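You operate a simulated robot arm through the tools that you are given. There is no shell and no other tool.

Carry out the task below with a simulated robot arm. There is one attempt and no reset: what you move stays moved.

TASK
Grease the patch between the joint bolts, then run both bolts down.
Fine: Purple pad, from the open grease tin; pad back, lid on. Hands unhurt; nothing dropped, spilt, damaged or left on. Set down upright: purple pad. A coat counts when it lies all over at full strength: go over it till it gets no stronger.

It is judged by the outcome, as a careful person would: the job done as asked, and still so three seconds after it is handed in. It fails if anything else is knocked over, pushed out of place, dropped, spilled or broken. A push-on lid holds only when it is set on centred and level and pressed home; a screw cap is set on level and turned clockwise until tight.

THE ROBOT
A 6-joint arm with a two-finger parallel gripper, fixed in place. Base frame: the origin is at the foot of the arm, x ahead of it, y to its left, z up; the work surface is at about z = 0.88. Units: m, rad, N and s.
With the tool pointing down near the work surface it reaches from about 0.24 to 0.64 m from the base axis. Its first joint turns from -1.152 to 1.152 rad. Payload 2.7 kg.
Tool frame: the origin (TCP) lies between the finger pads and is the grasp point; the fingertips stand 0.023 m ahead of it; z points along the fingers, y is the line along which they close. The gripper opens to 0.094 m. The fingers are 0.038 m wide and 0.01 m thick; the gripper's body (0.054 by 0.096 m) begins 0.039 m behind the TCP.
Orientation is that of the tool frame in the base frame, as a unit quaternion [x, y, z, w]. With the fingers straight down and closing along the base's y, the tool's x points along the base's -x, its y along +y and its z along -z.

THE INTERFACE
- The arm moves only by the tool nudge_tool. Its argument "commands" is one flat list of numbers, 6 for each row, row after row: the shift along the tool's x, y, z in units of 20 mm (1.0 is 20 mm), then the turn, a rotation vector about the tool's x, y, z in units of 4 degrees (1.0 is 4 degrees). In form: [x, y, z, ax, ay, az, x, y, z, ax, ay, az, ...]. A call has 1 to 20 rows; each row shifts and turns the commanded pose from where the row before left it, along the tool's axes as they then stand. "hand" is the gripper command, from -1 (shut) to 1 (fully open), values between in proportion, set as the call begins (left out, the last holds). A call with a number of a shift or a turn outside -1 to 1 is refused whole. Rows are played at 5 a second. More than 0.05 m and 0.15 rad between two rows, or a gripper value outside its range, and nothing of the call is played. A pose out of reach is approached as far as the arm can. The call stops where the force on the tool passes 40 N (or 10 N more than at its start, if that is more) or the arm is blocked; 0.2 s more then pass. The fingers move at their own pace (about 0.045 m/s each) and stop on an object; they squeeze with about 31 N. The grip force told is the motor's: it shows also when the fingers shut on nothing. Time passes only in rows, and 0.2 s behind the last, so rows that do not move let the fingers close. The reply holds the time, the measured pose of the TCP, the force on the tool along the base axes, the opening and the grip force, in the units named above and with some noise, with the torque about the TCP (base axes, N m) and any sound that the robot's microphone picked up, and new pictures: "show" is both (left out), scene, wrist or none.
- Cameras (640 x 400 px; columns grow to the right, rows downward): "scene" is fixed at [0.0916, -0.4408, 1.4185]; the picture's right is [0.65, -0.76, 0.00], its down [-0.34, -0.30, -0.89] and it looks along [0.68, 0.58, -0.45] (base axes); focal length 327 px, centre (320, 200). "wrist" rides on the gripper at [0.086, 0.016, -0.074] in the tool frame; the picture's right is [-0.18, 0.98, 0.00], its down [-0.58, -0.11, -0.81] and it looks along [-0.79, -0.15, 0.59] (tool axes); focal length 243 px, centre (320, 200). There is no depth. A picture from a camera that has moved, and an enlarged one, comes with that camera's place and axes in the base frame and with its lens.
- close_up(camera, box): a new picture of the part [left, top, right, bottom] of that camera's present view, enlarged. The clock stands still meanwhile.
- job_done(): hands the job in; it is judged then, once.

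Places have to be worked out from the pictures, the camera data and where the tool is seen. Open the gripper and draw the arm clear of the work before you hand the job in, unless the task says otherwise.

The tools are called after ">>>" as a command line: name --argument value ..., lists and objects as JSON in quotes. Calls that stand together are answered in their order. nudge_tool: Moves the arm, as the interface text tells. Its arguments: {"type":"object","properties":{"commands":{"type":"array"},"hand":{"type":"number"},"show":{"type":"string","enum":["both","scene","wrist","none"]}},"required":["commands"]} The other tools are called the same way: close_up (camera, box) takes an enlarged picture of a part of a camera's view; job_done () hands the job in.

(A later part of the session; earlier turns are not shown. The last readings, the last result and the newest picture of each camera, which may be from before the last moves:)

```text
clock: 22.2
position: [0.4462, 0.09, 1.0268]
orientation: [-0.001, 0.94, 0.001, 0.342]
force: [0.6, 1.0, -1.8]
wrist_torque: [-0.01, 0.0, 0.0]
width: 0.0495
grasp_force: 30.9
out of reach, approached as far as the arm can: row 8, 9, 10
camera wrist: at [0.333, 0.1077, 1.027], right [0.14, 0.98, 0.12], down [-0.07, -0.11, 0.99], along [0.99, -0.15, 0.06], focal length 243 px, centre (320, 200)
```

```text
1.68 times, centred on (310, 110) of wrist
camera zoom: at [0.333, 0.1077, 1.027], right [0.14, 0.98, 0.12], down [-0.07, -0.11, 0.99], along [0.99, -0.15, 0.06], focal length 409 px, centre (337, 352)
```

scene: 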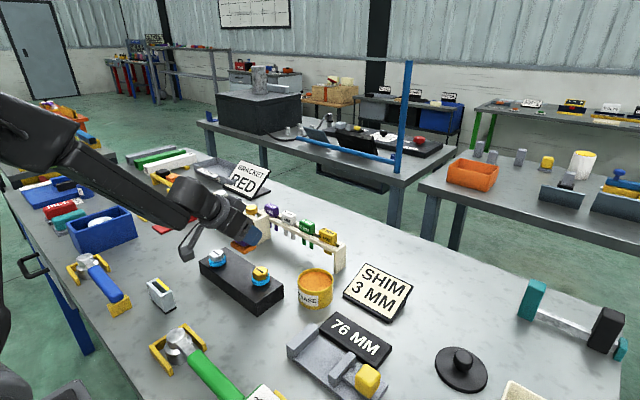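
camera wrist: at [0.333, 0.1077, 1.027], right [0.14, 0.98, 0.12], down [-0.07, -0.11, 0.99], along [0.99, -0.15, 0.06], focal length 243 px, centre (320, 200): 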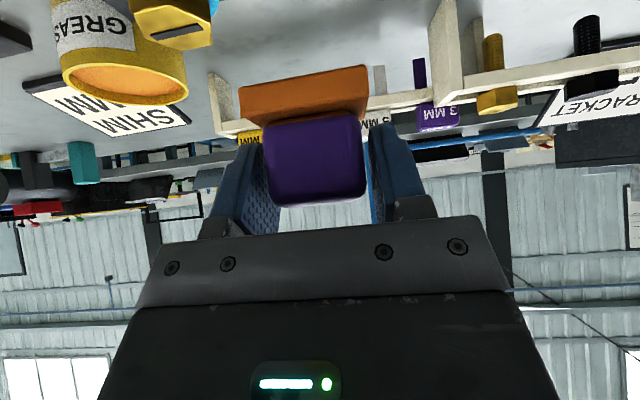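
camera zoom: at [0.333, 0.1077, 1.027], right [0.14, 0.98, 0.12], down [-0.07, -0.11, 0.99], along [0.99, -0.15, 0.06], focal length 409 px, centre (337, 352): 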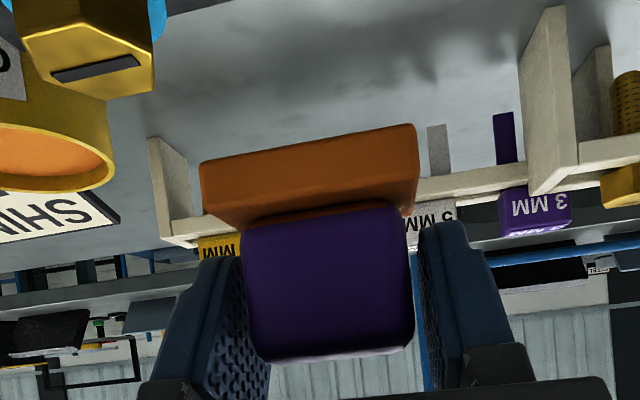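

No marked outline shows on the block, so I will stroke the whole area between the collars. I judge the block centre corresponds to TCP ≈ (0.429, 0.099) with top at z ≈ 0.92; I move there at z ≈ 1.0 (checking reach since the tilt limits me close in).

>>> nudge_tool --commands '[0.76, 0.22, 0.245, 0, 0, 0, 0.76, 0.22, 0.245, 0, 0, 0]'

>>> close_up --camera "scene" --box '[180, 200, 340, 320]'

```text
clock: 22.8
position: [0.4285, 0.1011, 0.9994]
orientation: [0.001, 0.94, 0.0, 0.342]
force: [0.2, 0.0, -1.8]
wrist_torque: [0.01, -0.01, 0.02]
width: 0.0494
grasp_force: 31.0
camera wrist: at [0.3156, 0.1179, 1.0002], right [0.14, 0.98, 0.12], down [-0.07, -0.11, 0.99], along [0.99, -0.15, 0.06], focal length 243 px, centre (320, 200)
```

scene: 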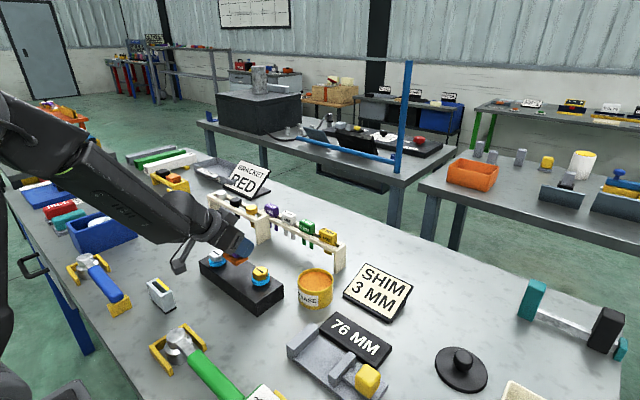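
wrist: 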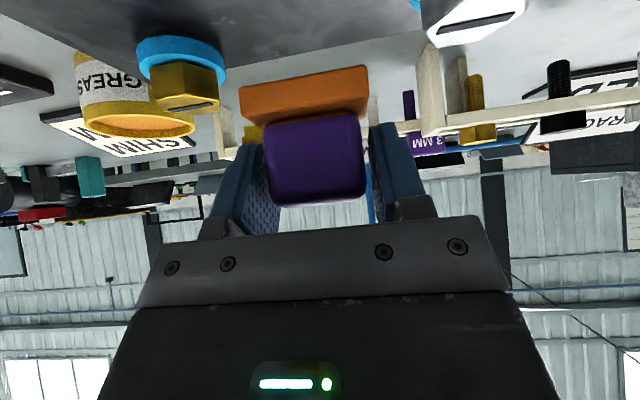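

```text
3.33 times, centred on (260, 260) of scene
camera zoom: at [0.0916, -0.4408, 1.4185], right [0.65, -0.76, 0.0], down [-0.34, -0.3, -0.89], along [0.68, 0.58, -0.45], focal length 1089 px, centre (520, 0)
```

zoom: 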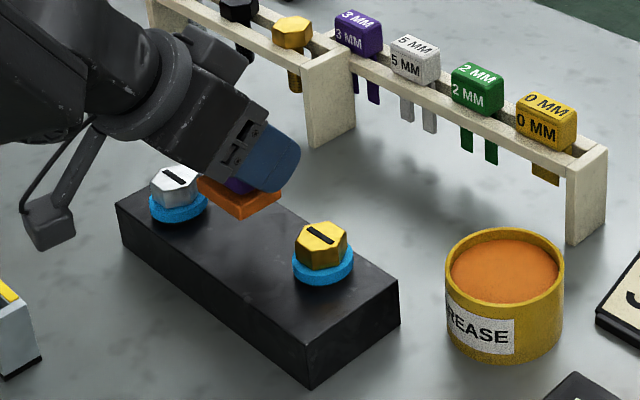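

Pad is over the mid-block, bolts either side. I lower to a few mm above the block's top, correcting ~3 mm toward -y.

>>> nudge_tool --commands '[0.57, -0.075, 0.62, 0, 0, 0, 0.57, -0.075, 0.62, 0, 0, 0]'

>>> close_up --camera "scene" --box '[190, 230, 290, 305]'

>>> close_up --camera "wrist" --box '[120, 0, 500, 220]'

```text
clock: 23.4
position: [0.4289, 0.0974, 0.9656]
orientation: [0.0, 0.94, 0.0, 0.342]
force: [-0.2, 0.2, -1.8]
wrist_torque: [0.01, 0.0, 0.01]
width: 0.0491
grasp_force: 31.2
camera wrist: at [0.3152, 0.1141, 0.967], right [0.14, 0.98, 0.12], down [-0.07, -0.11, 0.99], along [0.99, -0.15, 0.06], focal length 243 px, centre (320, 200)
```

scene: 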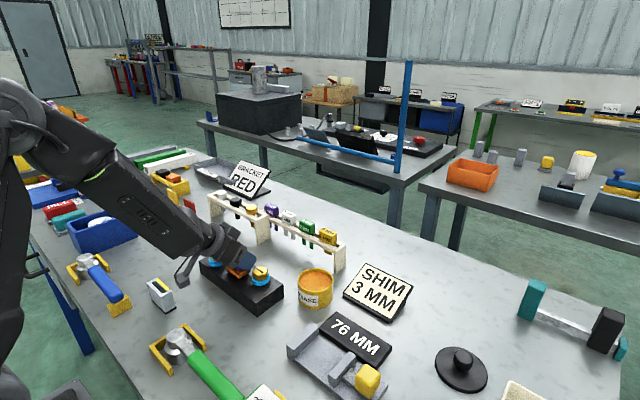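
wrist: 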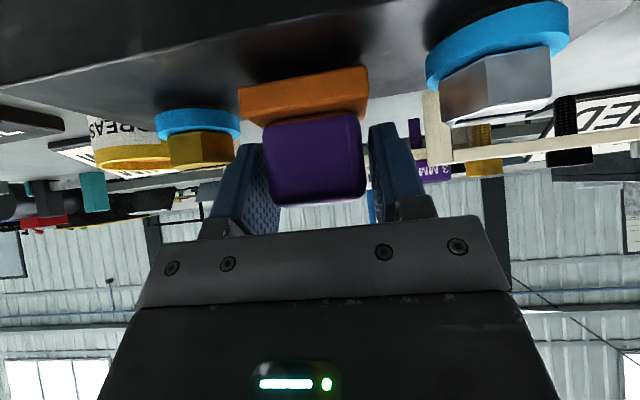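

```text
5.33 times, centred on (240, 268) of scene
camera zoom: at [0.0916, -0.4408, 1.4185], right [0.65, -0.76, 0.0], down [-0.34, -0.3, -0.89], along [0.68, 0.58, -0.45], focal length 1742 px, centre (747, -160)
```

zoom: 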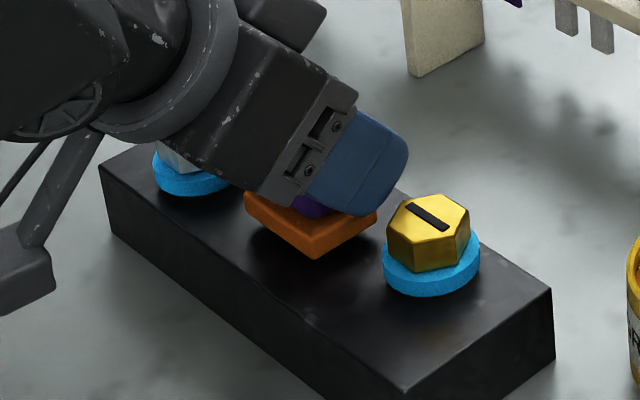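

```text
1.68 times, centred on (310, 110) of wrist
camera zoom: at [0.3152, 0.1141, 0.967], right [0.14, 0.98, 0.12], down [-0.07, -0.11, 0.99], along [0.99, -0.15, 0.06], focal length 409 px, centre (337, 352)
```

zoom: 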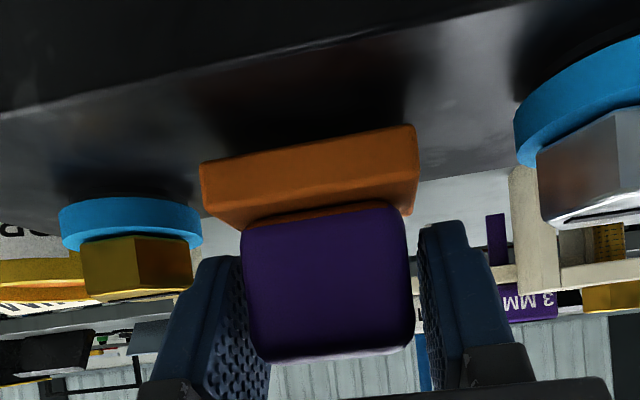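

The pad hovers midway between the bolts. I lower in ~1.5 mm steps until light contact registers.

>>> nudge_tool --commands '[0.05, 0, 0.057, 0, 0, 0, 0.05, 0, 0.057, 0, 0, 0, 0, 0, 0, 0, 0, 0]' --show "wrist"

```text
clock: 24.2
position: [0.428, 0.0986, 0.9618]
orientation: [0.0, 0.939, -0.001, 0.343]
force: [-0.3, -0.1, -2.1]
wrist_torque: [0.03, 0.02, 0.0]
width: 0.0493
grasp_force: 31.0
camera wrist: at [0.3142, 0.1144, 0.9637], right [0.14, 0.98, 0.12], down [-0.07, -0.11, 0.99], along [0.99, -0.15, 0.06], focal length 243 px, centre (320, 200)
```

wrist: 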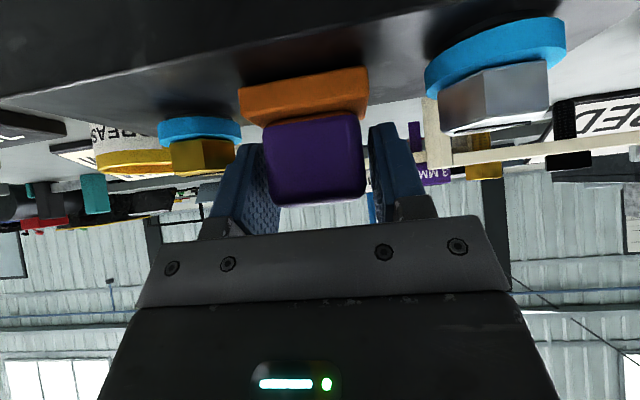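

>>> nudge_tool --commands '[0.05, 0, 0.057, 0, 0, 0, 0, 0, 0, 0, 0, 0]' --show "wrist"

```text
clock: 24.8
position: [0.4276, 0.0969, 0.9615]
orientation: [0.001, 0.94, -0.001, 0.342]
force: [-0.1, 1.9, -1.4]
wrist_torque: [-0.01, -0.03, -0.02]
width: 0.0493
grasp_force: 31.0
camera wrist: at [0.3139, 0.1141, 0.9621], right [0.14, 0.98, 0.12], down [-0.07, -0.11, 0.99], along [0.99, -0.15, 0.06], focal length 243 px, centre (320, 200)
```

wrist: 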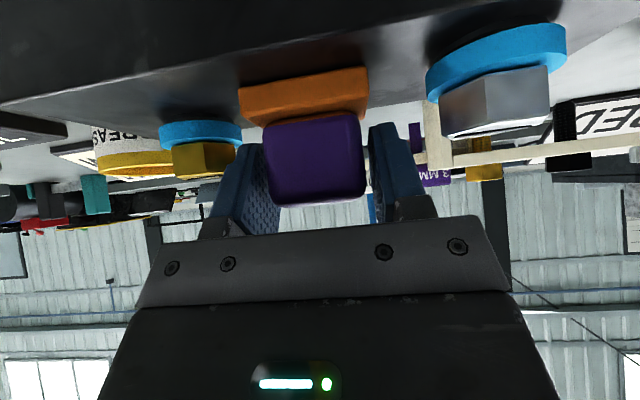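

Still no contact force; I continue down in small steps.

>>> nudge_tool --commands '[0.05, 0, 0.057, 0, 0, 0, 0, 0, 0, 0, 0, 0]' --show "wrist"

```text
clock: 25.4
position: [0.4287, 0.0972, 0.9608]
orientation: [-0.001, 0.939, 0.001, 0.343]
force: [-4.7, 2.0, 14.8]
wrist_torque: [0.18, 0.54, -0.06]
width: 0.0493
grasp_force: 31.0
camera wrist: at [0.3147, 0.1138, 0.9616], right [0.14, 0.98, 0.12], down [-0.08, -0.11, 0.99], along [0.99, -0.15, 0.06], focal length 243 px, centre (320, 200)
```

wrist: 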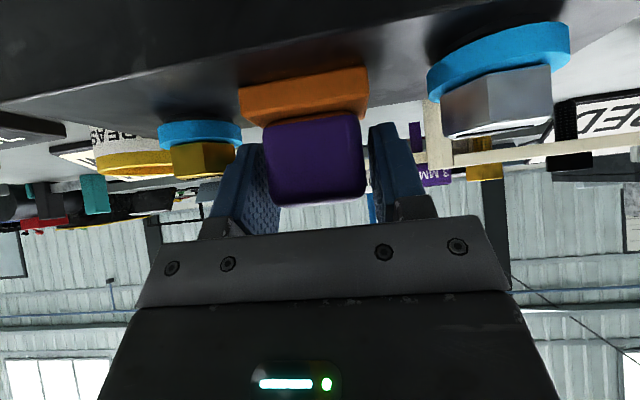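

Contact at ~16 N. I ease off 0.5 mm and run a first set of strokes over the area, staying ~9 mm clear of the collars.

>>> nudge_tool --commands '[-0.016, 0, -0.019, 0, 0, 0, -0.345, 0, 0.29, 0, 0, 0, -0.345, 0, 0.29, 0, 0, 0, 0, 0.5, 0, 0, 0, 0, 0, -0.5, 0, 0, 0, 0, 0, -0.5, 0, 0, 0, 0, 0.345, 0, -0.29, 0, 0, 0, 0.345, 0, -0.29, 0, 0, 0, 0, 0.5, 0, 0, 0, 0, 0, 0.5, 0, 0, 0, 0, 0.345, 0, -0.29, 0, 0, 0, 0.345, 0, -0.29, 0, 0, 0, 0, -0.5, 0, 0, 0, 0, 0, -0.5, 0, 0, 0, 0, 0, 0.5, 0, 0, 0, 0, -0.345, 0, 0.29, 0, 0, 0, -0.345, 0, 0.29, 0, 0, 0]'

>>> close_up --camera "scene" --box '[190, 230, 290, 305]'

>>> close_up --camera "wrist" --box '[120, 0, 500, 220]'

```text
clock: 29.0
position: [0.4272, 0.0987, 0.959]
orientation: [0.0, 0.94, 0.0, 0.341]
force: [-9.1, 2.5, 24.9]
wrist_torque: [0.09, 0.09, 0.04]
width: 0.0494
grasp_force: 31.0
camera wrist: at [0.3134, 0.1138, 0.9606], right [0.14, 0.98, 0.12], down [-0.07, -0.11, 0.99], along [0.99, -0.15, 0.06], focal length 243 px, centre (320, 200)
```

scene: 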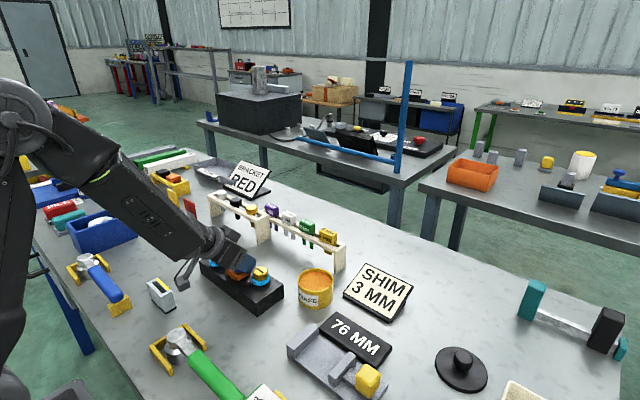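
wrist: 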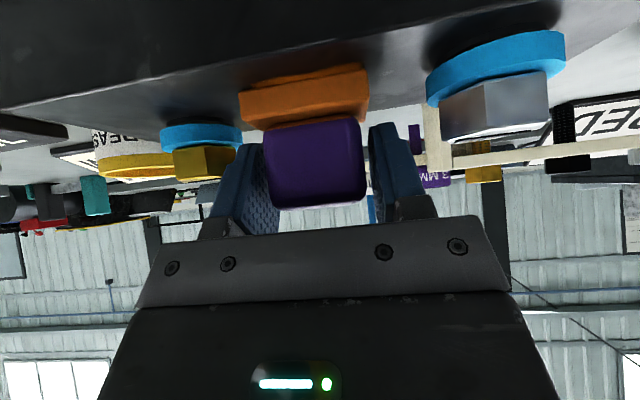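

```text
5.33 times, centred on (240, 268) of scene
camera zoom: at [0.091, -0.4409, 1.4185], right [0.65, -0.76, 0.0], down [-0.34, -0.3, -0.89], along [0.68, 0.58, -0.45], focal length 1742 px, centre (747, -160)
```

zoom: 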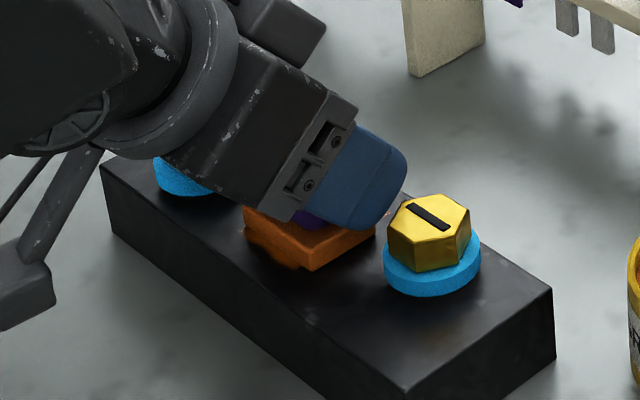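

```text
1.68 times, centred on (310, 110) of wrist
camera zoom: at [0.3134, 0.1138, 0.9606], right [0.14, 0.98, 0.12], down [-0.07, -0.11, 0.99], along [0.99, -0.15, 0.06], focal length 409 px, centre (337, 352)
```

zoom: 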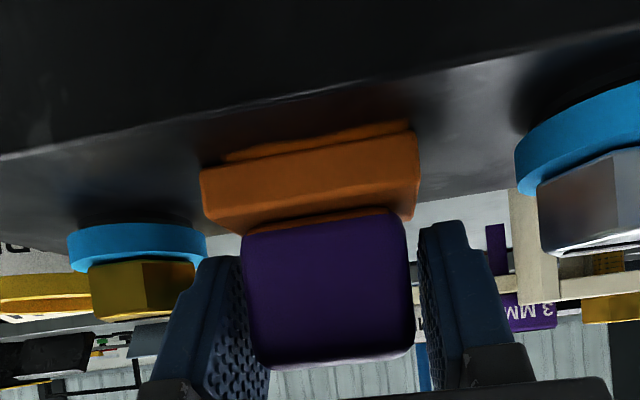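

An orange coated patch is showing beneath the pad; the force rose to 25 N so I lift off and look at the coat.

>>> nudge_tool --commands '[-0.096, 0, -0.115, 0, 0, 0, -0.6, 0, -0.72, 0, 0, 0, -0.6, 0, -0.72, 0, 0, 0, -0.6, 0, -0.72, 0, 0, 0]'

>>> close_up --camera "scene" --box '[190, 230, 290, 305]'

>>> close_up --camera "wrist" --box '[120, 0, 500, 220]'

```text
clock: 30.0
position: [0.4278, 0.0969, 1.0186]
orientation: [-0.001, 0.94, 0.0, 0.342]
force: [-0.5, -0.6, -1.6]
wrist_torque: [-0.01, -0.02, 0.02]
width: 0.0491
grasp_force: 31.1
camera wrist: at [0.3132, 0.1143, 1.0201], right [0.14, 0.98, 0.12], down [-0.07, -0.11, 0.99], along [0.99, -0.15, 0.05], focal length 243 px, centre (320, 200)
```

scene: 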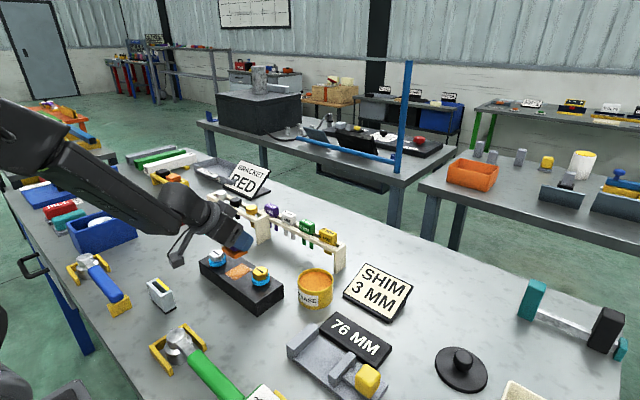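
wrist: 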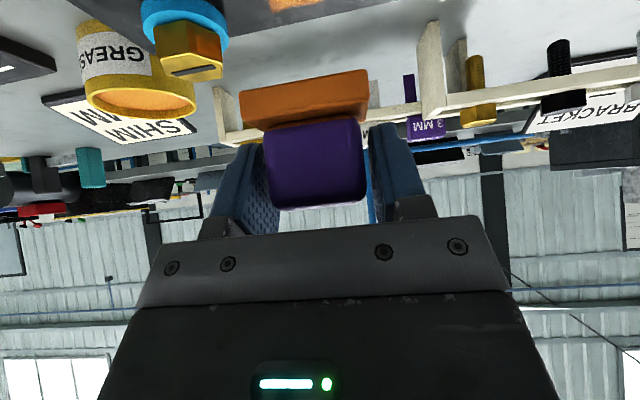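

```text
5.33 times, centred on (240, 268) of scene
camera zoom: at [0.0916, -0.4408, 1.4185], right [0.65, -0.76, 0.0], down [-0.34, -0.3, -0.89], along [0.68, 0.58, -0.45], focal length 1742 px, centre (747, -160)
```

zoom: 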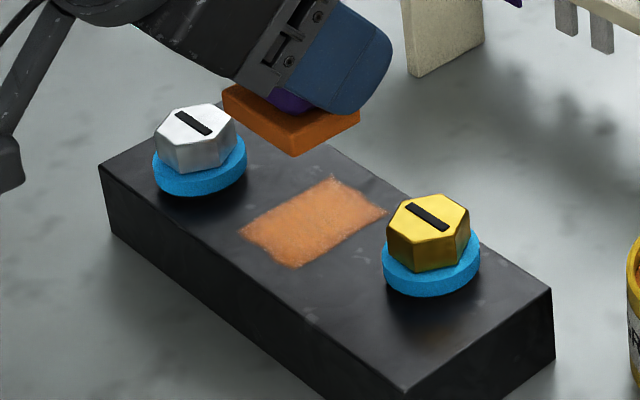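

```text
1.68 times, centred on (310, 110) of wrist
camera zoom: at [0.3132, 0.1143, 1.0201], right [0.14, 0.98, 0.12], down [-0.07, -0.11, 0.99], along [0.99, -0.15, 0.05], focal length 409 px, centre (337, 352)
```

zoom: 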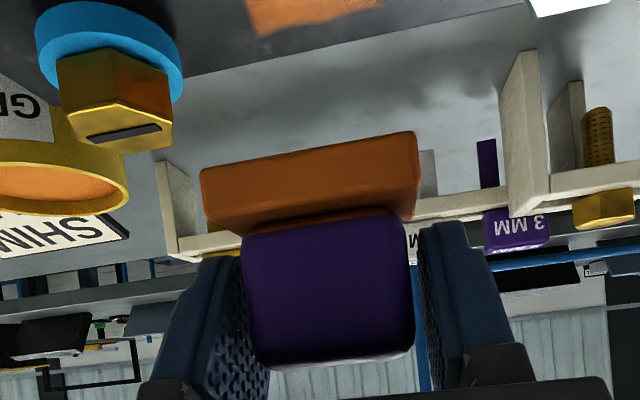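

The patch is now visible: about 50 mm (x) by 39 mm (y) centred between the bolts, coated but speckled. I go down again with lighter pressure and stroke back and forth along x over it.

>>> nudge_tool --commands '[0.6, 0, 0.72, 0, 0, 0, 0.6, 0, 0.72, 0, 0, 0, 0.6, 0, 0.72, 0, 0, 0, 0.064, 0.1, 0.077, 0, 0, 0, -0.345, 0, 0.29, 0, 0, 0, -0.345, 0, 0.29, 0, 0, 0, 0.345, 0, -0.29, 0, 0, 0, 0.345, 0, -0.29, 0, 0, 0, 0.345, 0, -0.29, 0, 0, 0, 0.345, 0, -0.29, 0, 0, 0, -0.345, 0, 0.29, 0, 0, 0, -0.345, 0, 0.29, 0, 0, 0, -0.345, 0, 0.29, 0, 0, 0, -0.345, 0, 0.29, 0, 0, 0, 0.345, 0, -0.29, 0, 0, 0, 0.345, 0, -0.29, 0, 0, 0]' --show "none"

```text
clock: 33.4
position: [0.4275, 0.0977, 0.9594]
orientation: [-0.002, 0.94, 0.001, 0.341]
force: [-0.5, -0.2, -0.9]
wrist_torque: [-0.03, 0.0, 0.02]
width: 0.0489
grasp_force: 31.0
```

Hardly any contact force this time (0.9594). I lower ~1 mm and read the force before stroking.

>>> nudge_tool --commands '[0.026, 0, 0.031, 0, 0, 0, 0, 0, 0, 0, 0, 0]'

>>> close_up --camera "wrist" --box '[120, 0, 500, 220]'

```text
clock: 34.0
position: [0.4269, 0.0974, 0.9583]
orientation: [0.0, 0.939, 0.0, 0.343]
force: [-1.7, 0.6, 4.2]
wrist_torque: [0.14, 0.05, 0.04]
width: 0.049
grasp_force: 31.1
camera wrist: at [0.3136, 0.1153, 0.9603], right [0.14, 0.98, 0.12], down [-0.07, -0.11, 0.99], along [0.99, -0.15, 0.06], focal length 243 px, centre (320, 200)
```

scene: 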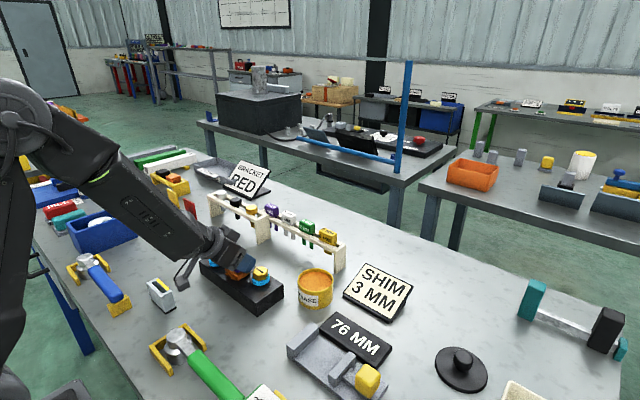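
wrist: 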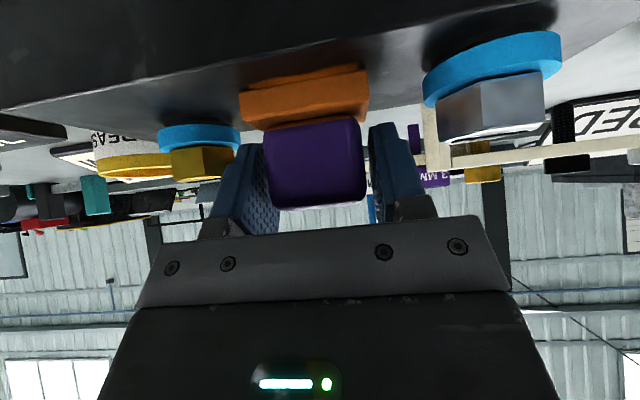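

```text
1.68 times, centred on (310, 110) of wrist
camera zoom: at [0.3136, 0.1153, 0.9603], right [0.14, 0.98, 0.12], down [-0.07, -0.11, 0.99], along [0.99, -0.15, 0.06], focal length 409 px, centre (337, 352)
```

zoom: 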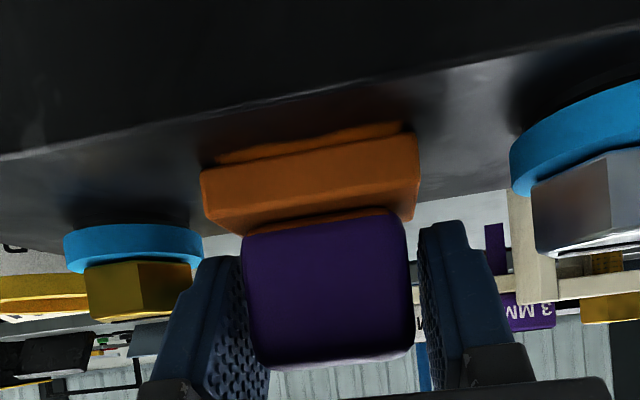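

~6 N contact now. I stroke along x in several passes with small y offsets.

>>> nudge_tool --commands '[-0.345, 0.1, 0.29, 0, 0, 0, -0.345, 0.1, 0.29, 0, 0, 0, 0.345, 0, -0.29, 0, 0, 0, 0.345, 0, -0.29, 0, 0, 0, 0.345, 0, -0.29, 0, 0, 0, 0.345, 0, -0.29, 0, 0, 0, 0, -0.25, 0, 0, 0, 0, -0.345, 0, 0.29, 0, 0, 0, -0.345, 0, 0.29, 0, 0, 0, -0.345, 0, 0.29, 0, 0, 0, -0.345, 0, 0.29, 0, 0, 0, 0, 0.5, 0, 0, 0, 0, 0.345, 0, -0.29, 0, 0, 0, 0.345, 0, -0.29, 0, 0, 0, 0.345, 0, -0.29, 0, 0, 0, 0.345, 0, -0.29, 0, 0, 0, -0.345, -0.15, 0.29, 0, 0, 0, -0.345, -0.15, 0.29, 0, 0, 0]' --show "none"

>>> nudge_tool --commands '[-0.096, 0, -0.115, 0, 0, 0, -0.6, 0, -0.72, 0, 0, 0, -0.6, 0, -0.72, 0, 0, 0, -0.6, 0, -0.72, 0, 0, 0]'

>>> close_up --camera "scene" --box '[190, 230, 290, 305]'

```text
clock: 37.8
position: [0.4282, 0.1016, 0.9594]
orientation: [0.0, 0.94, 0.0, 0.341]
force: [-0.5, 0.2, -1.6]
wrist_torque: [-0.04, -0.02, 0.01]
width: 0.0493
grasp_force: 30.6
```

```text
clock: 38.8
position: [0.4292, 0.1015, 1.0186]
orientation: [0.0, 0.94, -0.001, 0.342]
force: [-0.6, 0.3, -1.7]
wrist_torque: [0.0, -0.02, -0.02]
width: 0.0491
grasp_force: 30.9
camera wrist: at [0.3152, 0.1183, 1.0209], right [0.14, 0.98, 0.12], down [-0.07, -0.11, 0.99], along [0.99, -0.15, 0.06], focal length 243 px, centre (320, 200)
```

scene: 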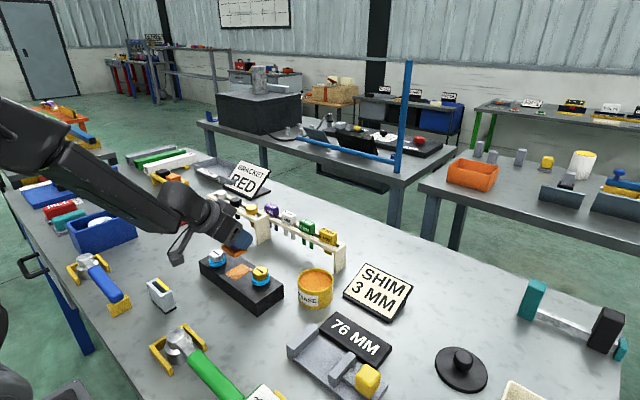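
wrist: 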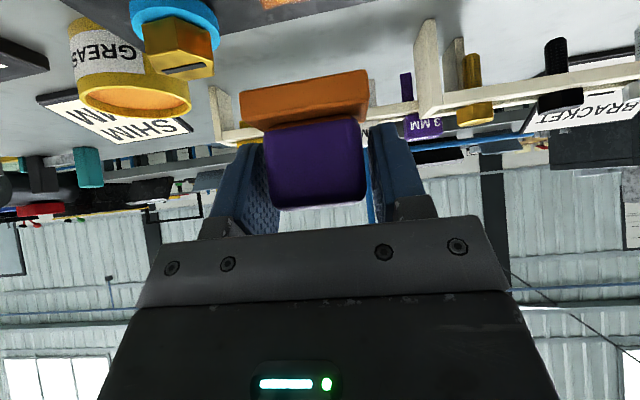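

```text
5.33 times, centred on (240, 268) of scene
camera zoom: at [0.0916, -0.4409, 1.4185], right [0.65, -0.76, 0.0], down [-0.34, -0.3, -0.89], along [0.68, 0.58, -0.45], focal length 1742 px, centre (747, -160)
```

zoom: 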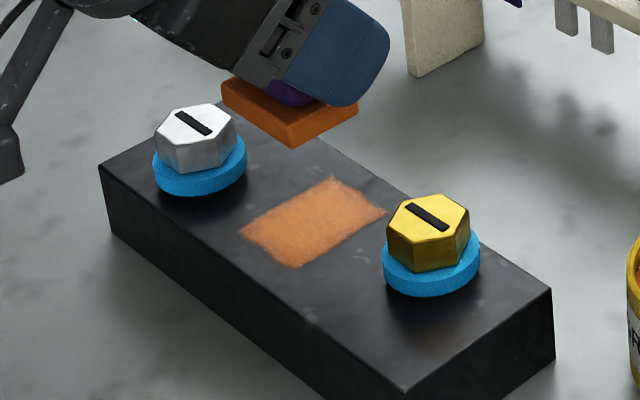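

I zoom tighter to judge the coat's density.

>>> close_up --camera "scene" --box '[224, 258, 266, 284]'

```text
15.24 times, centred on (245, 271) of scene
camera zoom: at [0.0916, -0.4409, 1.4185], right [0.65, -0.76, 0.0], down [-0.34, -0.3, -0.89], along [0.68, 0.58, -0.45], focal length 4977 px, centre (1463, -882)
```

zoom: 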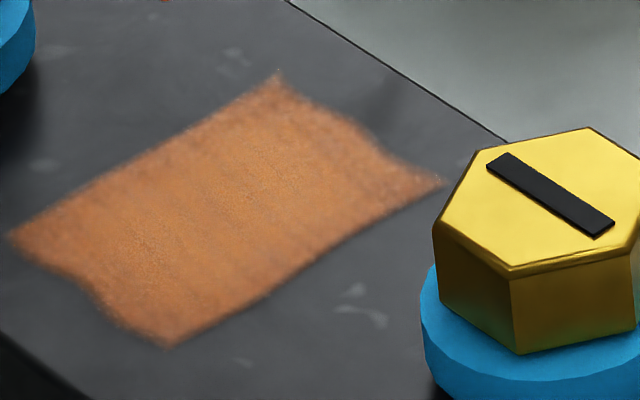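

The centre of the patch is dense but the two x-ends look thinner. I go back to the tin to reload the pad.

>>> nudge_tool --commands '[-0.38, -0.904, 0.3186, 0, 0, 0, -0.38, -0.904, 0.3186, 0, 0, 0, -0.38, -0.904, 0.3186, 0, 0, 0, -0.38, -0.904, 0.3186, 0, 0, 0, -0.38, -0.904, 0.3186, 0, 0, 0, -0.38, -0.904, 0.3186, 0, 0, 0, -0.38, -0.904, 0.3186, 0, 0, 0, -0.38, -0.904, 0.3186, 0, 0, 0, -0.38, -0.904, 0.3186, 0, 0, 0]' --show "none"

```text
clock: 40.8
position: [0.5167, -0.0579, 1.0218]
orientation: [0.001, 0.94, 0.001, 0.342]
force: [-0.5, -0.1, -1.9]
wrist_torque: [0.01, -0.02, -0.01]
width: 0.0495
grasp_force: 31.0
out of reach, approached as far as the arm can: row 6
```

Small residual error; I correct and lower to ~20 mm above the rim to recheck alignment.

>>> nudge_tool --commands '[0.53, -0.075, 0.6975, 0, 0, 0, 0.53, -0.075, 0.6975, 0, 0, 0, 0, 0, 0, 0, 0, 0]'

>>> close_up --camera "scene" --box '[280, 230, 350, 310]'

>>> close_up --camera "wrist" --box '[200, 0, 420, 140]'

```text
clock: 41.6
position: [0.5163, -0.0593, 0.9859]
orientation: [0.0, 0.94, 0.0, 0.343]
force: [0.1, -0.6, -2.4]
wrist_torque: [-0.01, 0.01, -0.04]
width: 0.0492
grasp_force: 30.8
camera wrist: at [0.4028, -0.0428, 0.9875], right [0.14, 0.98, 0.12], down [-0.07, -0.11, 0.99], along [0.99, -0.15, 0.06], focal length 243 px, centre (320, 200)
```

scene: 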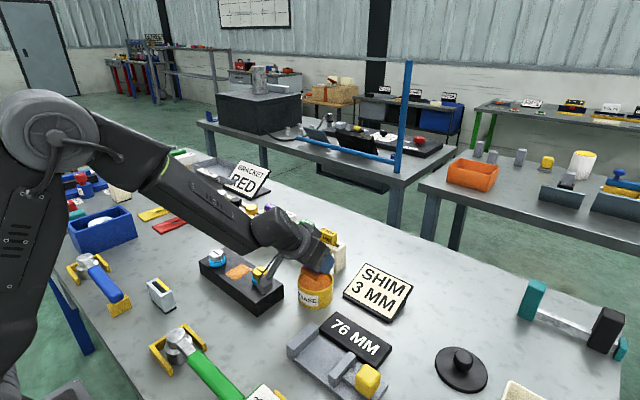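
wrist: 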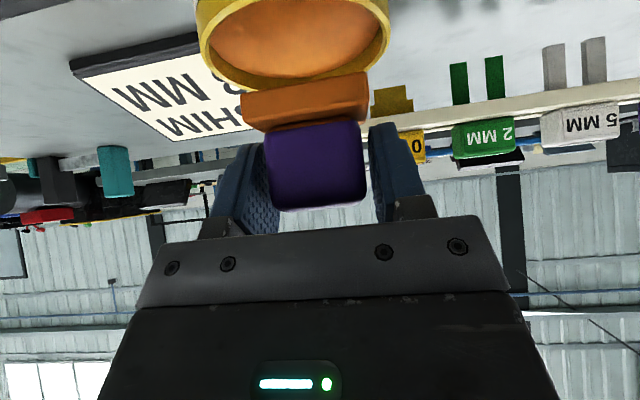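

```text
5.00 times, centred on (315, 270) of scene
camera zoom: at [0.0916, -0.4408, 1.4185], right [0.65, -0.76, 0.0], down [-0.34, -0.3, -0.89], along [0.68, 0.58, -0.45], focal length 1633 px, centre (345, -150)
```

zoom: 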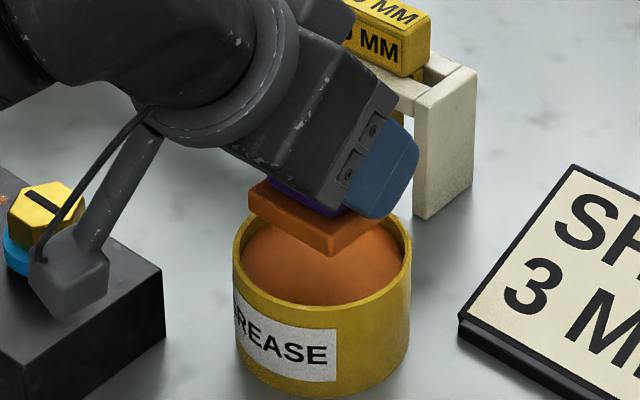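

```text
2.86 times, centred on (310, 70) of wrist
camera zoom: at [0.4028, -0.0428, 0.9875], right [0.14, 0.98, 0.12], down [-0.07, -0.11, 0.99], along [0.99, -0.15, 0.06], focal length 693 px, centre (349, 571)
```

zoom: 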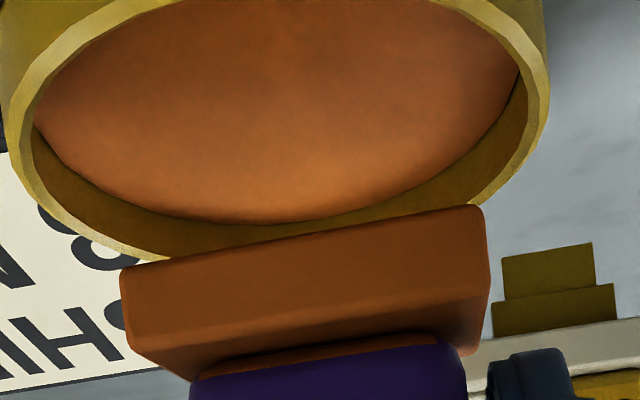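

The pad sits ~3 mm too far +y and ~2 mm short in x versus the first dip; I correct while lowering to rim level.

>>> nudge_tool --commands '[-0.076, -0.15, 0.065, 0, 0, 0, 0.29, 0, 0.345, 0, 0, 0, 0.25, 0, 0.3, 0, 0, 0, 0, 0, 0, 0, 0, 0]'

>>> close_up --camera "scene" --box '[280, 230, 350, 310]'

>>> close_up --camera "wrist" --box '[200, 0, 420, 140]'

```text
clock: 42.6
position: [0.5203, -0.0618, 0.9684]
orientation: [-0.001, 0.94, 0.0, 0.341]
force: [0.2, -0.7, -1.6]
wrist_torque: [0.0, 0.01, 0.04]
width: 0.049
grasp_force: 31.0
camera wrist: at [0.4058, -0.0454, 0.9708], right [0.14, 0.98, 0.12], down [-0.07, -0.11, 0.99], along [0.99, -0.15, 0.06], focal length 243 px, centre (320, 200)
```

scene: 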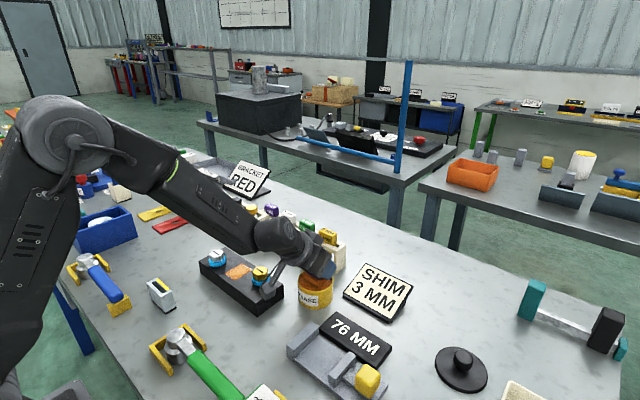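
wrist: 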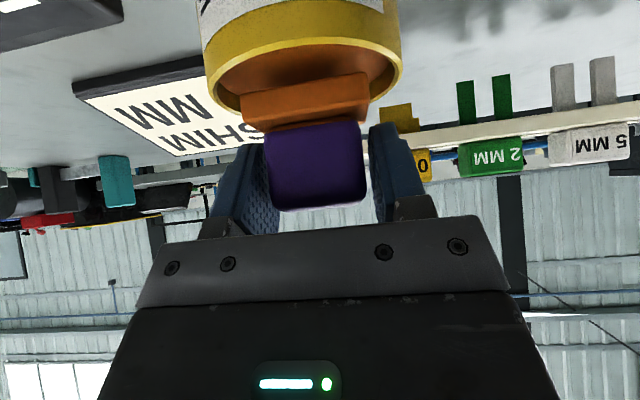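

```text
5.00 times, centred on (315, 270) of scene
camera zoom: at [0.0916, -0.4409, 1.4185], right [0.65, -0.76, 0.0], down [-0.34, -0.3, -0.89], along [0.68, 0.58, -0.45], focal length 1633 px, centre (345, -150)
```

zoom: 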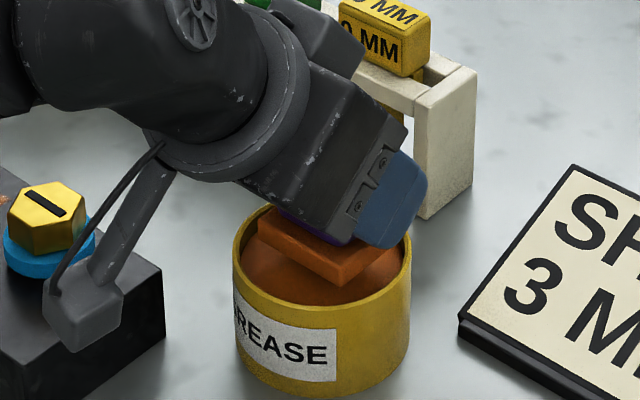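

```text
2.86 times, centred on (310, 70) of wrist
camera zoom: at [0.4058, -0.0454, 0.9708], right [0.14, 0.98, 0.12], down [-0.07, -0.11, 0.99], along [0.99, -0.15, 0.06], focal length 693 px, centre (349, 571)
```

zoom: 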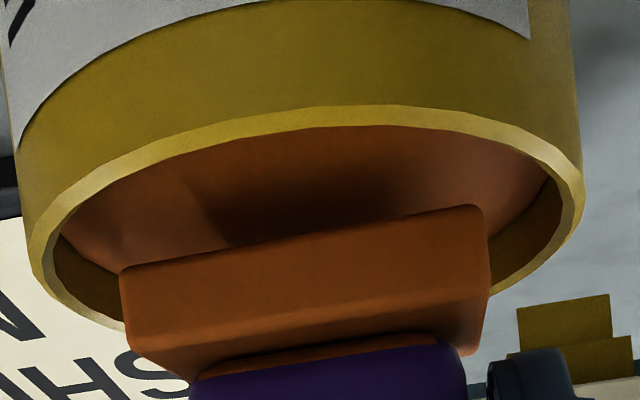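

Aligned like the first dip (I take 1.5 mm back in x), and lower ~8 mm into the grease.

>>> nudge_tool --commands '[0.057, 0, -0.048, 0, 0, 0, 0.13, 0, 0.153, 0, 0, 0, 0.13, 0, 0.153, 0, 0, 0, 0, 0, 0, 0, 0, 0]' --show "none"

>>> close_up --camera "wrist" --box '[200, 0, 420, 140]'

```text
clock: 43.6
position: [0.5172, -0.0623, 0.9606]
orientation: [0.001, 0.94, 0.0, 0.342]
force: [0.2, 0.1, -1.7]
wrist_torque: [0.03, 0.02, 0.0]
width: 0.0493
grasp_force: 31.1
```

```text
2.86 times, centred on (310, 70) of wrist
camera zoom: at [0.4042, -0.0459, 0.9619], right [0.14, 0.98, 0.12], down [-0.07, -0.11, 0.99], along [0.99, -0.15, 0.06], focal length 693 px, centre (349, 571)
```

zoom: 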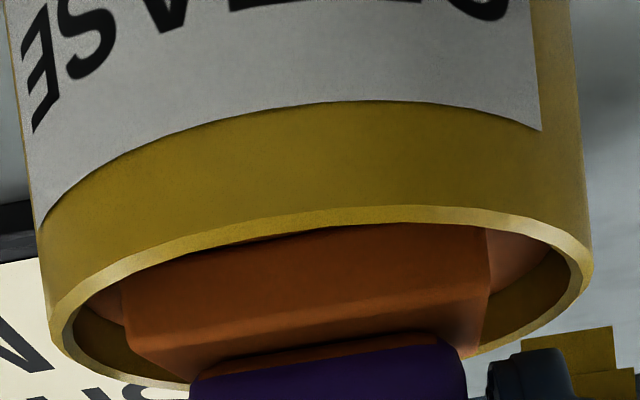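

Just above the grease with no load yet; lowering 1.5 mm more for contact.

>>> nudge_tool --commands '[0.048, 0, 0.0575, 0, 0, 0, 0, 0, 0, 0, 0, 0]' --show "none"

```text
clock: 44.2
position: [0.5184, -0.0625, 0.9607]
orientation: [0.0, 0.939, 0.0, 0.343]
force: [-3.0, -0.2, 7.7]
wrist_torque: [0.02, 0.37, -0.01]
width: 0.0496
grasp_force: 30.9
```

Contact ~9 N: reloaded. I lift straight out and carry it back over the block.

>>> nudge_tool --commands '[-0.31, 0, -0.37, 0, 0, 0, -0.31, 0, -0.37, 0, 0, 0, -0.62, 0, -0.74, 0, 0, 0, -0.62, 0, -0.74, 0, 0, 0, 0, 0, 0, 0, 0, 0, 0.3744, 0.903, -0.3144, 0, 0, 0, 0.3744, 0.903, -0.3144, 0, 0, 0, 0.3744, 0.903, -0.3144, 0, 0, 0, 0.3744, 0.903, -0.3144, 0, 0, 0, 0.3744, 0.903, -0.3144, 0, 0, 0, 0.3744, 0.903, -0.3144, 0, 0, 0, 0.3744, 0.903, -0.3144, 0, 0, 0, 0.3744, 0.903, -0.3144, 0, 0, 0, 0.3744, 0.903, -0.3144, 0, 0, 0]' --show "none"

```text
clock: 47.2
position: [0.4466, 0.082, 1.0235]
orientation: [0.0, 0.94, -0.001, 0.342]
force: [-0.6, 1.1, -1.5]
wrist_torque: [0.0, 0.03, 0.05]
width: 0.0492
grasp_force: 31.0
out of reach, approached as far as the arm can: row 9, 10
```

I correct to (0.430, 0.100) and drop to z ≈ 1.0, then to 0.964.

>>> nudge_tool --commands '[0.695, 0.45, 0.18, 0, 0, 0, 0.695, 0.45, 0.185, 0, 0, 0, 0, 0, 0, 0, 0, 0]' --show "none"

>>> nudge_tool --commands '[0.57, 0, 0.68, 0, 0, 0, 0.57, 0, 0.68, 0, 0, 0, 0, 0, 0, 0, 0, 0]' --show "none"

```text
clock: 48.0
position: [0.4308, 0.0999, 1.0004]
orientation: [-0.001, 0.94, 0.0, 0.342]
force: [-0.2, 0.6, -1.6]
wrist_torque: [0.02, -0.02, -0.01]
width: 0.0492
grasp_force: 31.4
```

```text
clock: 48.8
position: [0.4292, 0.0987, 0.9664]
orientation: [0.001, 0.94, 0.0, 0.342]
force: [-0.5, 0.1, -1.3]
wrist_torque: [-0.04, -0.01, -0.04]
width: 0.0493
grasp_force: 31.0
```

Now down ~6.5 mm then check force.

>>> nudge_tool --commands '[0.1, 0, 0.12, 0, 0, 0, 0.11, 0, 0.13, 0, 0, 0, 0, 0, 0, 0, 0, 0]' --show "none"

>>> nudge_tool --commands '[0.0321, 0, 0.0383, 0, 0, 0, 0, 0, 0, 0, 0, 0]' --show "none"

```text
clock: 49.6
position: [0.4298, 0.097, 0.9594]
orientation: [0.0, 0.94, 0.001, 0.342]
force: [0.4, -0.9, -0.8]
wrist_torque: [0.01, 0.02, 0.02]
width: 0.0492
grasp_force: 30.8
```

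```text
clock: 50.2
position: [0.4291, 0.0976, 0.9573]
orientation: [0.001, 0.939, -0.001, 0.343]
force: [-4.1, 2.1, 10.1]
wrist_torque: [0.05, 0.4, -0.02]
width: 0.0496
grasp_force: 30.3
```

Contact ~12 N. I stroke to the +x end and read the force there.

>>> nudge_tool --commands '[-0.383, 0.05, 0.3215, 0, 0, 0, -0.383, 0.05, 0.3215, 0, 0, 0]' --show "none"

>>> nudge_tool --commands '[0.383, 0, -0.3215, 0, 0, 0, 0.383, 0, -0.3215, 0, 0, 0, 0.383, 0, -0.3215, 0, 0, 0, 0.383, 0, -0.3215, 0, 0, 0]' --show "none"

```text
clock: 50.8
position: [0.4509, 0.0992, 0.9578]
orientation: [0.0, 0.939, 0.0, 0.344]
force: [-6.0, -0.6, 18.6]
wrist_torque: [0.04, 0.69, -0.02]
width: 0.0494
grasp_force: 30.9
```

```text
clock: 51.8
position: [0.4108, 0.1006, 0.9585]
orientation: [0.001, 0.939, 0.0, 0.345]
force: [6.6, 0.7, 17.4]
wrist_torque: [-0.04, 0.14, 0.02]
width: 0.049
grasp_force: 30.7
```

Good contact (~18 N) at both ends. I run several full-length strokes.

>>> nudge_tool --commands '[-0.383, 0, 0.3215, 0, 0, 0, -0.383, 0, 0.3215, 0, 0, 0, -0.383, 0, 0.3215, 0, 0, 0, -0.383, 0, 0.3215, 0, 0, 0, 0, 0.2, 0, 0, 0, 0, 0.383, 0, -0.3215, 0, 0, 0, 0.383, 0, -0.3215, 0, 0, 0, 0.383, 0, -0.3215, 0, 0, 0, 0.383, 0, -0.3215, 0, 0, 0, 0, -0.4, 0, 0, 0, 0, -0.383, 0, 0.3215, 0, 0, 0, -0.383, 0, 0.3215, 0, 0, 0, -0.383, 0, 0.3215, 0, 0, 0, -0.383, 0, 0.3215, 0, 0, 0, 0.383, 0, -0.3215, 0, 0, 0, 0.383, 0.2, -0.3215, 0, 0, 0]' --show "none"

>>> nudge_tool --commands '[-0.096, 0, -0.115, 0, 0, 0, -0.6, 0, -0.72, 0, 0, 0, -0.6, 0, -0.72, 0, 0, 0, -0.6, 0, -0.72, 0, 0, 0]'

>>> close_up --camera "scene" --box '[224, 258, 266, 284]'

>>> close_up --camera "scene" --box '[190, 230, 290, 305]'

```text
clock: 55.2
position: [0.4302, 0.1008, 0.9573]
orientation: [0.001, 0.94, 0.0, 0.342]
force: [2.5, -0.8, 8.1]
wrist_torque: [-0.05, -0.12, -0.01]
width: 0.0495
grasp_force: 31.1
```

```text
clock: 56.2
position: [0.4299, 0.101, 1.0167]
orientation: [-0.001, 0.94, 0.001, 0.342]
force: [-0.9, 0.9, -1.2]
wrist_torque: [0.0, -0.05, 0.01]
width: 0.0492
grasp_force: 31.4
camera wrist: at [0.3154, 0.1175, 1.0177], right [0.14, 0.98, 0.12], down [-0.07, -0.11, 0.99], along [0.99, -0.15, 0.06], focal length 243 px, centre (320, 200)
```

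scene: 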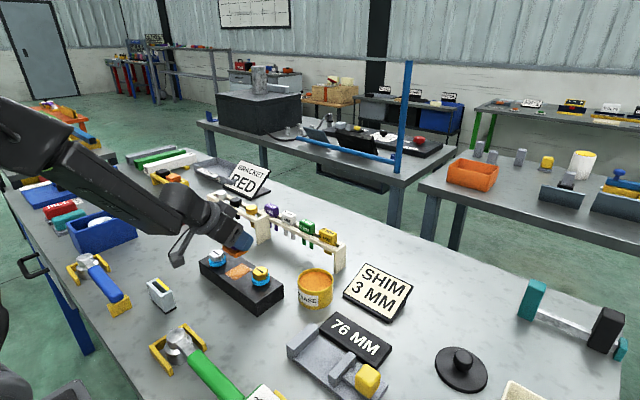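
wrist: 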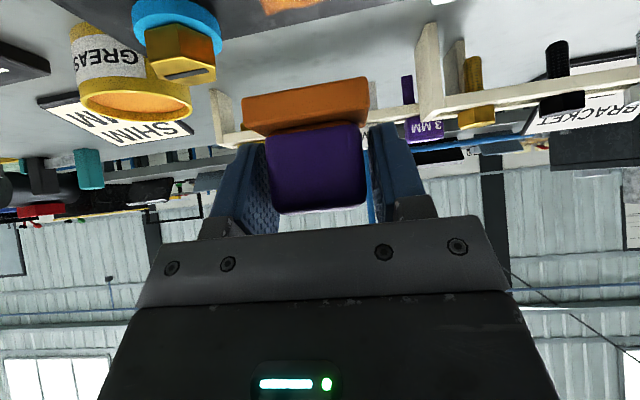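

```text
15.24 times, centred on (245, 271) of scene
camera zoom: at [0.0916, -0.4409, 1.4185], right [0.65, -0.76, 0.0], down [-0.34, -0.3, -0.89], along [0.68, 0.58, -0.45], focal length 4977 px, centre (1463, -882)
```

zoom: 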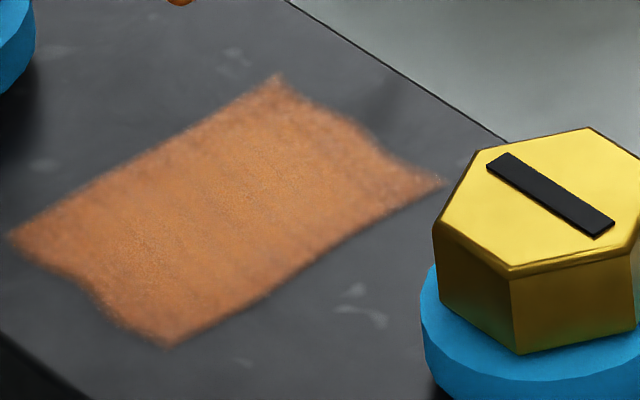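

```text
5.33 times, centred on (240, 268) of scene
camera zoom: at [0.0916, -0.4409, 1.4185], right [0.65, -0.76, 0.0], down [-0.34, -0.3, -0.89], along [0.68, 0.58, -0.45], focal length 1742 px, centre (747, -160)
```

zoom: 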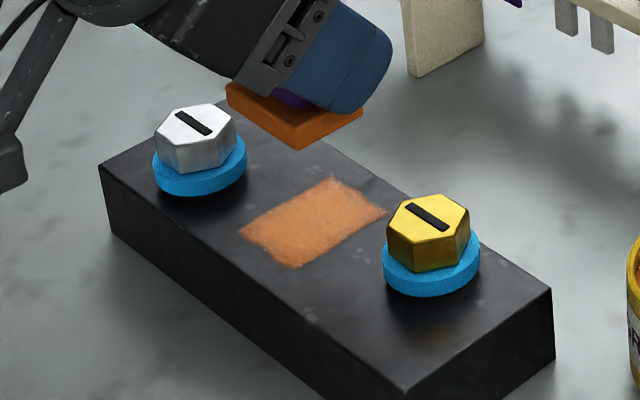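

The coat looks fuller at the -x end; the +x end is slightly thinner still. I make another pass with the loaded pad, reaching a bit farther at both ends.

>>> nudge_tool --commands '[0.6, 0, 0.72, 0, 0, 0, 0.6, 0, 0.72, 0, 0, 0, 0.6, 0, 0.72, 0, 0, 0, 0.112, 0, 0.134, 0, 0, 0, 0, 0, 0, 0, 0, 0]' --show "none"

>>> nudge_tool --commands '[-0.42, 0, 0.353, 0, 0, 0, -0.42, 0, 0.353, 0, 0, 0]' --show "none"

>>> nudge_tool --commands '[0.42, 0, -0.353, 0, 0, 0, 0.42, 0, -0.353, 0, 0, 0, 0.42, 0, -0.353, 0, 0, 0, 0.42, 0, -0.353, 0, 0, 0]' --show "none"

```text
clock: 57.4
position: [0.4299, 0.1008, 0.9573]
orientation: [0.001, 0.939, 0.0, 0.343]
force: [-0.1, -1.0, 3.5]
wrist_torque: [0.05, 0.12, 0.04]
width: 0.0493
grasp_force: 30.7
```

```text
clock: 58.0
position: [0.4519, 0.1003, 0.9565]
orientation: [-0.001, 0.939, 0.0, 0.343]
force: [-4.4, -0.7, 9.6]
wrist_torque: [0.09, 0.25, 0.06]
width: 0.0492
grasp_force: 31.1
```

```text
clock: 59.0
position: [0.4068, 0.1008, 0.957]
orientation: [0.0, 0.939, 0.0, 0.343]
force: [2.4, 0.2, 4.6]
wrist_torque: [0.0, -0.16, 0.01]
width: 0.0495
grasp_force: 31.4
```

Contact held at 5–11 N. I press 0.4 mm more and do three more full strokes with slight y offsets.

>>> nudge_tool --commands '[0.013, 0.1, 0.016, 0, 0, 0, -0.42, 0, 0.353, 0, 0, 0, -0.42, 0, 0.353, 0, 0, 0, -0.42, 0, 0.353, 0, 0, 0, -0.42, 0, 0.353, 0, 0, 0, 0, -0.2, 0, 0, 0, 0, 0.42, 0, -0.353, 0, 0, 0, 0.42, 0, -0.353, 0, 0, 0, 0.42, 0, -0.353, 0, 0, 0, 0.42, 0, -0.353, 0, 0, 0, 0, 0.1, 0, 0, 0, 0, -0.42, 0, 0.353, 0, 0, 0, -0.42, 0, 0.353, 0, 0, 0, -0.42, 0, 0.353, 0, 0, 0, -0.42, 0, 0.353, 0, 0, 0]' --show "none"

>>> nudge_tool --commands '[0.42, 0, -0.353, 0, 0, 0, 0.42, 0, -0.353, 0, 0, 0, -0.096, 0, -0.115, 0, 0, 0, -0.6, 0, -0.72, 0, 0, 0, -0.6, 0, -0.72, 0, 0, 0, -0.6, 0, -0.72, 0, 0, 0]' --show "scene"

>>> close_up --camera "scene" --box '[224, 258, 266, 284]'

>>> close_up --camera "scene" --box '[190, 230, 290, 305]'

```text
clock: 62.2
position: [0.45, 0.101, 0.9569]
orientation: [0.001, 0.939, 0.0, 0.343]
force: [-9.2, 0.2, 23.9]
wrist_torque: [0.04, 0.2, 0.03]
width: 0.0494
grasp_force: 31.4
```

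```text
clock: 63.6
position: [0.4292, 0.1009, 1.0154]
orientation: [-0.001, 0.94, 0.001, 0.341]
force: [0.5, 0.6, -2.0]
wrist_torque: [-0.02, -0.01, -0.01]
width: 0.0492
grasp_force: 31.0
```

scene: 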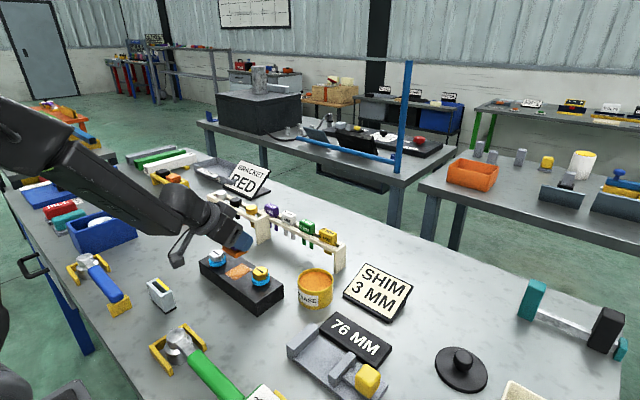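

```text
15.24 times, centred on (245, 271) of scene
camera zoom: at [0.0916, -0.4408, 1.4185], right [0.65, -0.76, 0.0], down [-0.34, -0.3, -0.89], along [0.68, 0.58, -0.45], focal length 4977 px, centre (1463, -882)
```

zoom: 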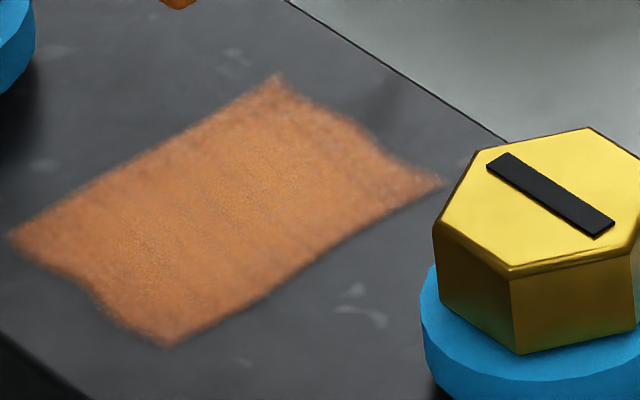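

```text
5.33 times, centred on (240, 268) of scene
camera zoom: at [0.0916, -0.4408, 1.4185], right [0.65, -0.76, 0.0], down [-0.34, -0.3, -0.89], along [0.68, 0.58, -0.45], focal length 1742 px, centre (747, -160)
```

zoom: 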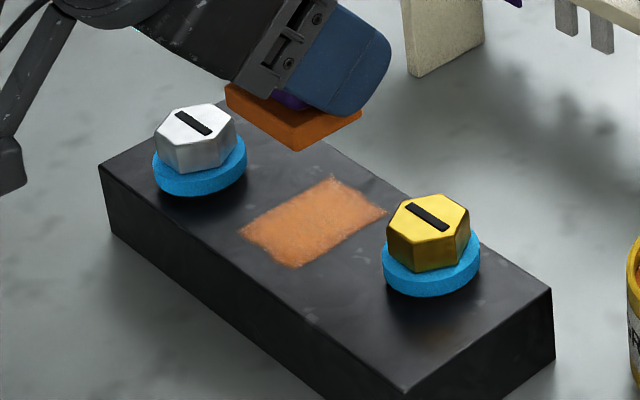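

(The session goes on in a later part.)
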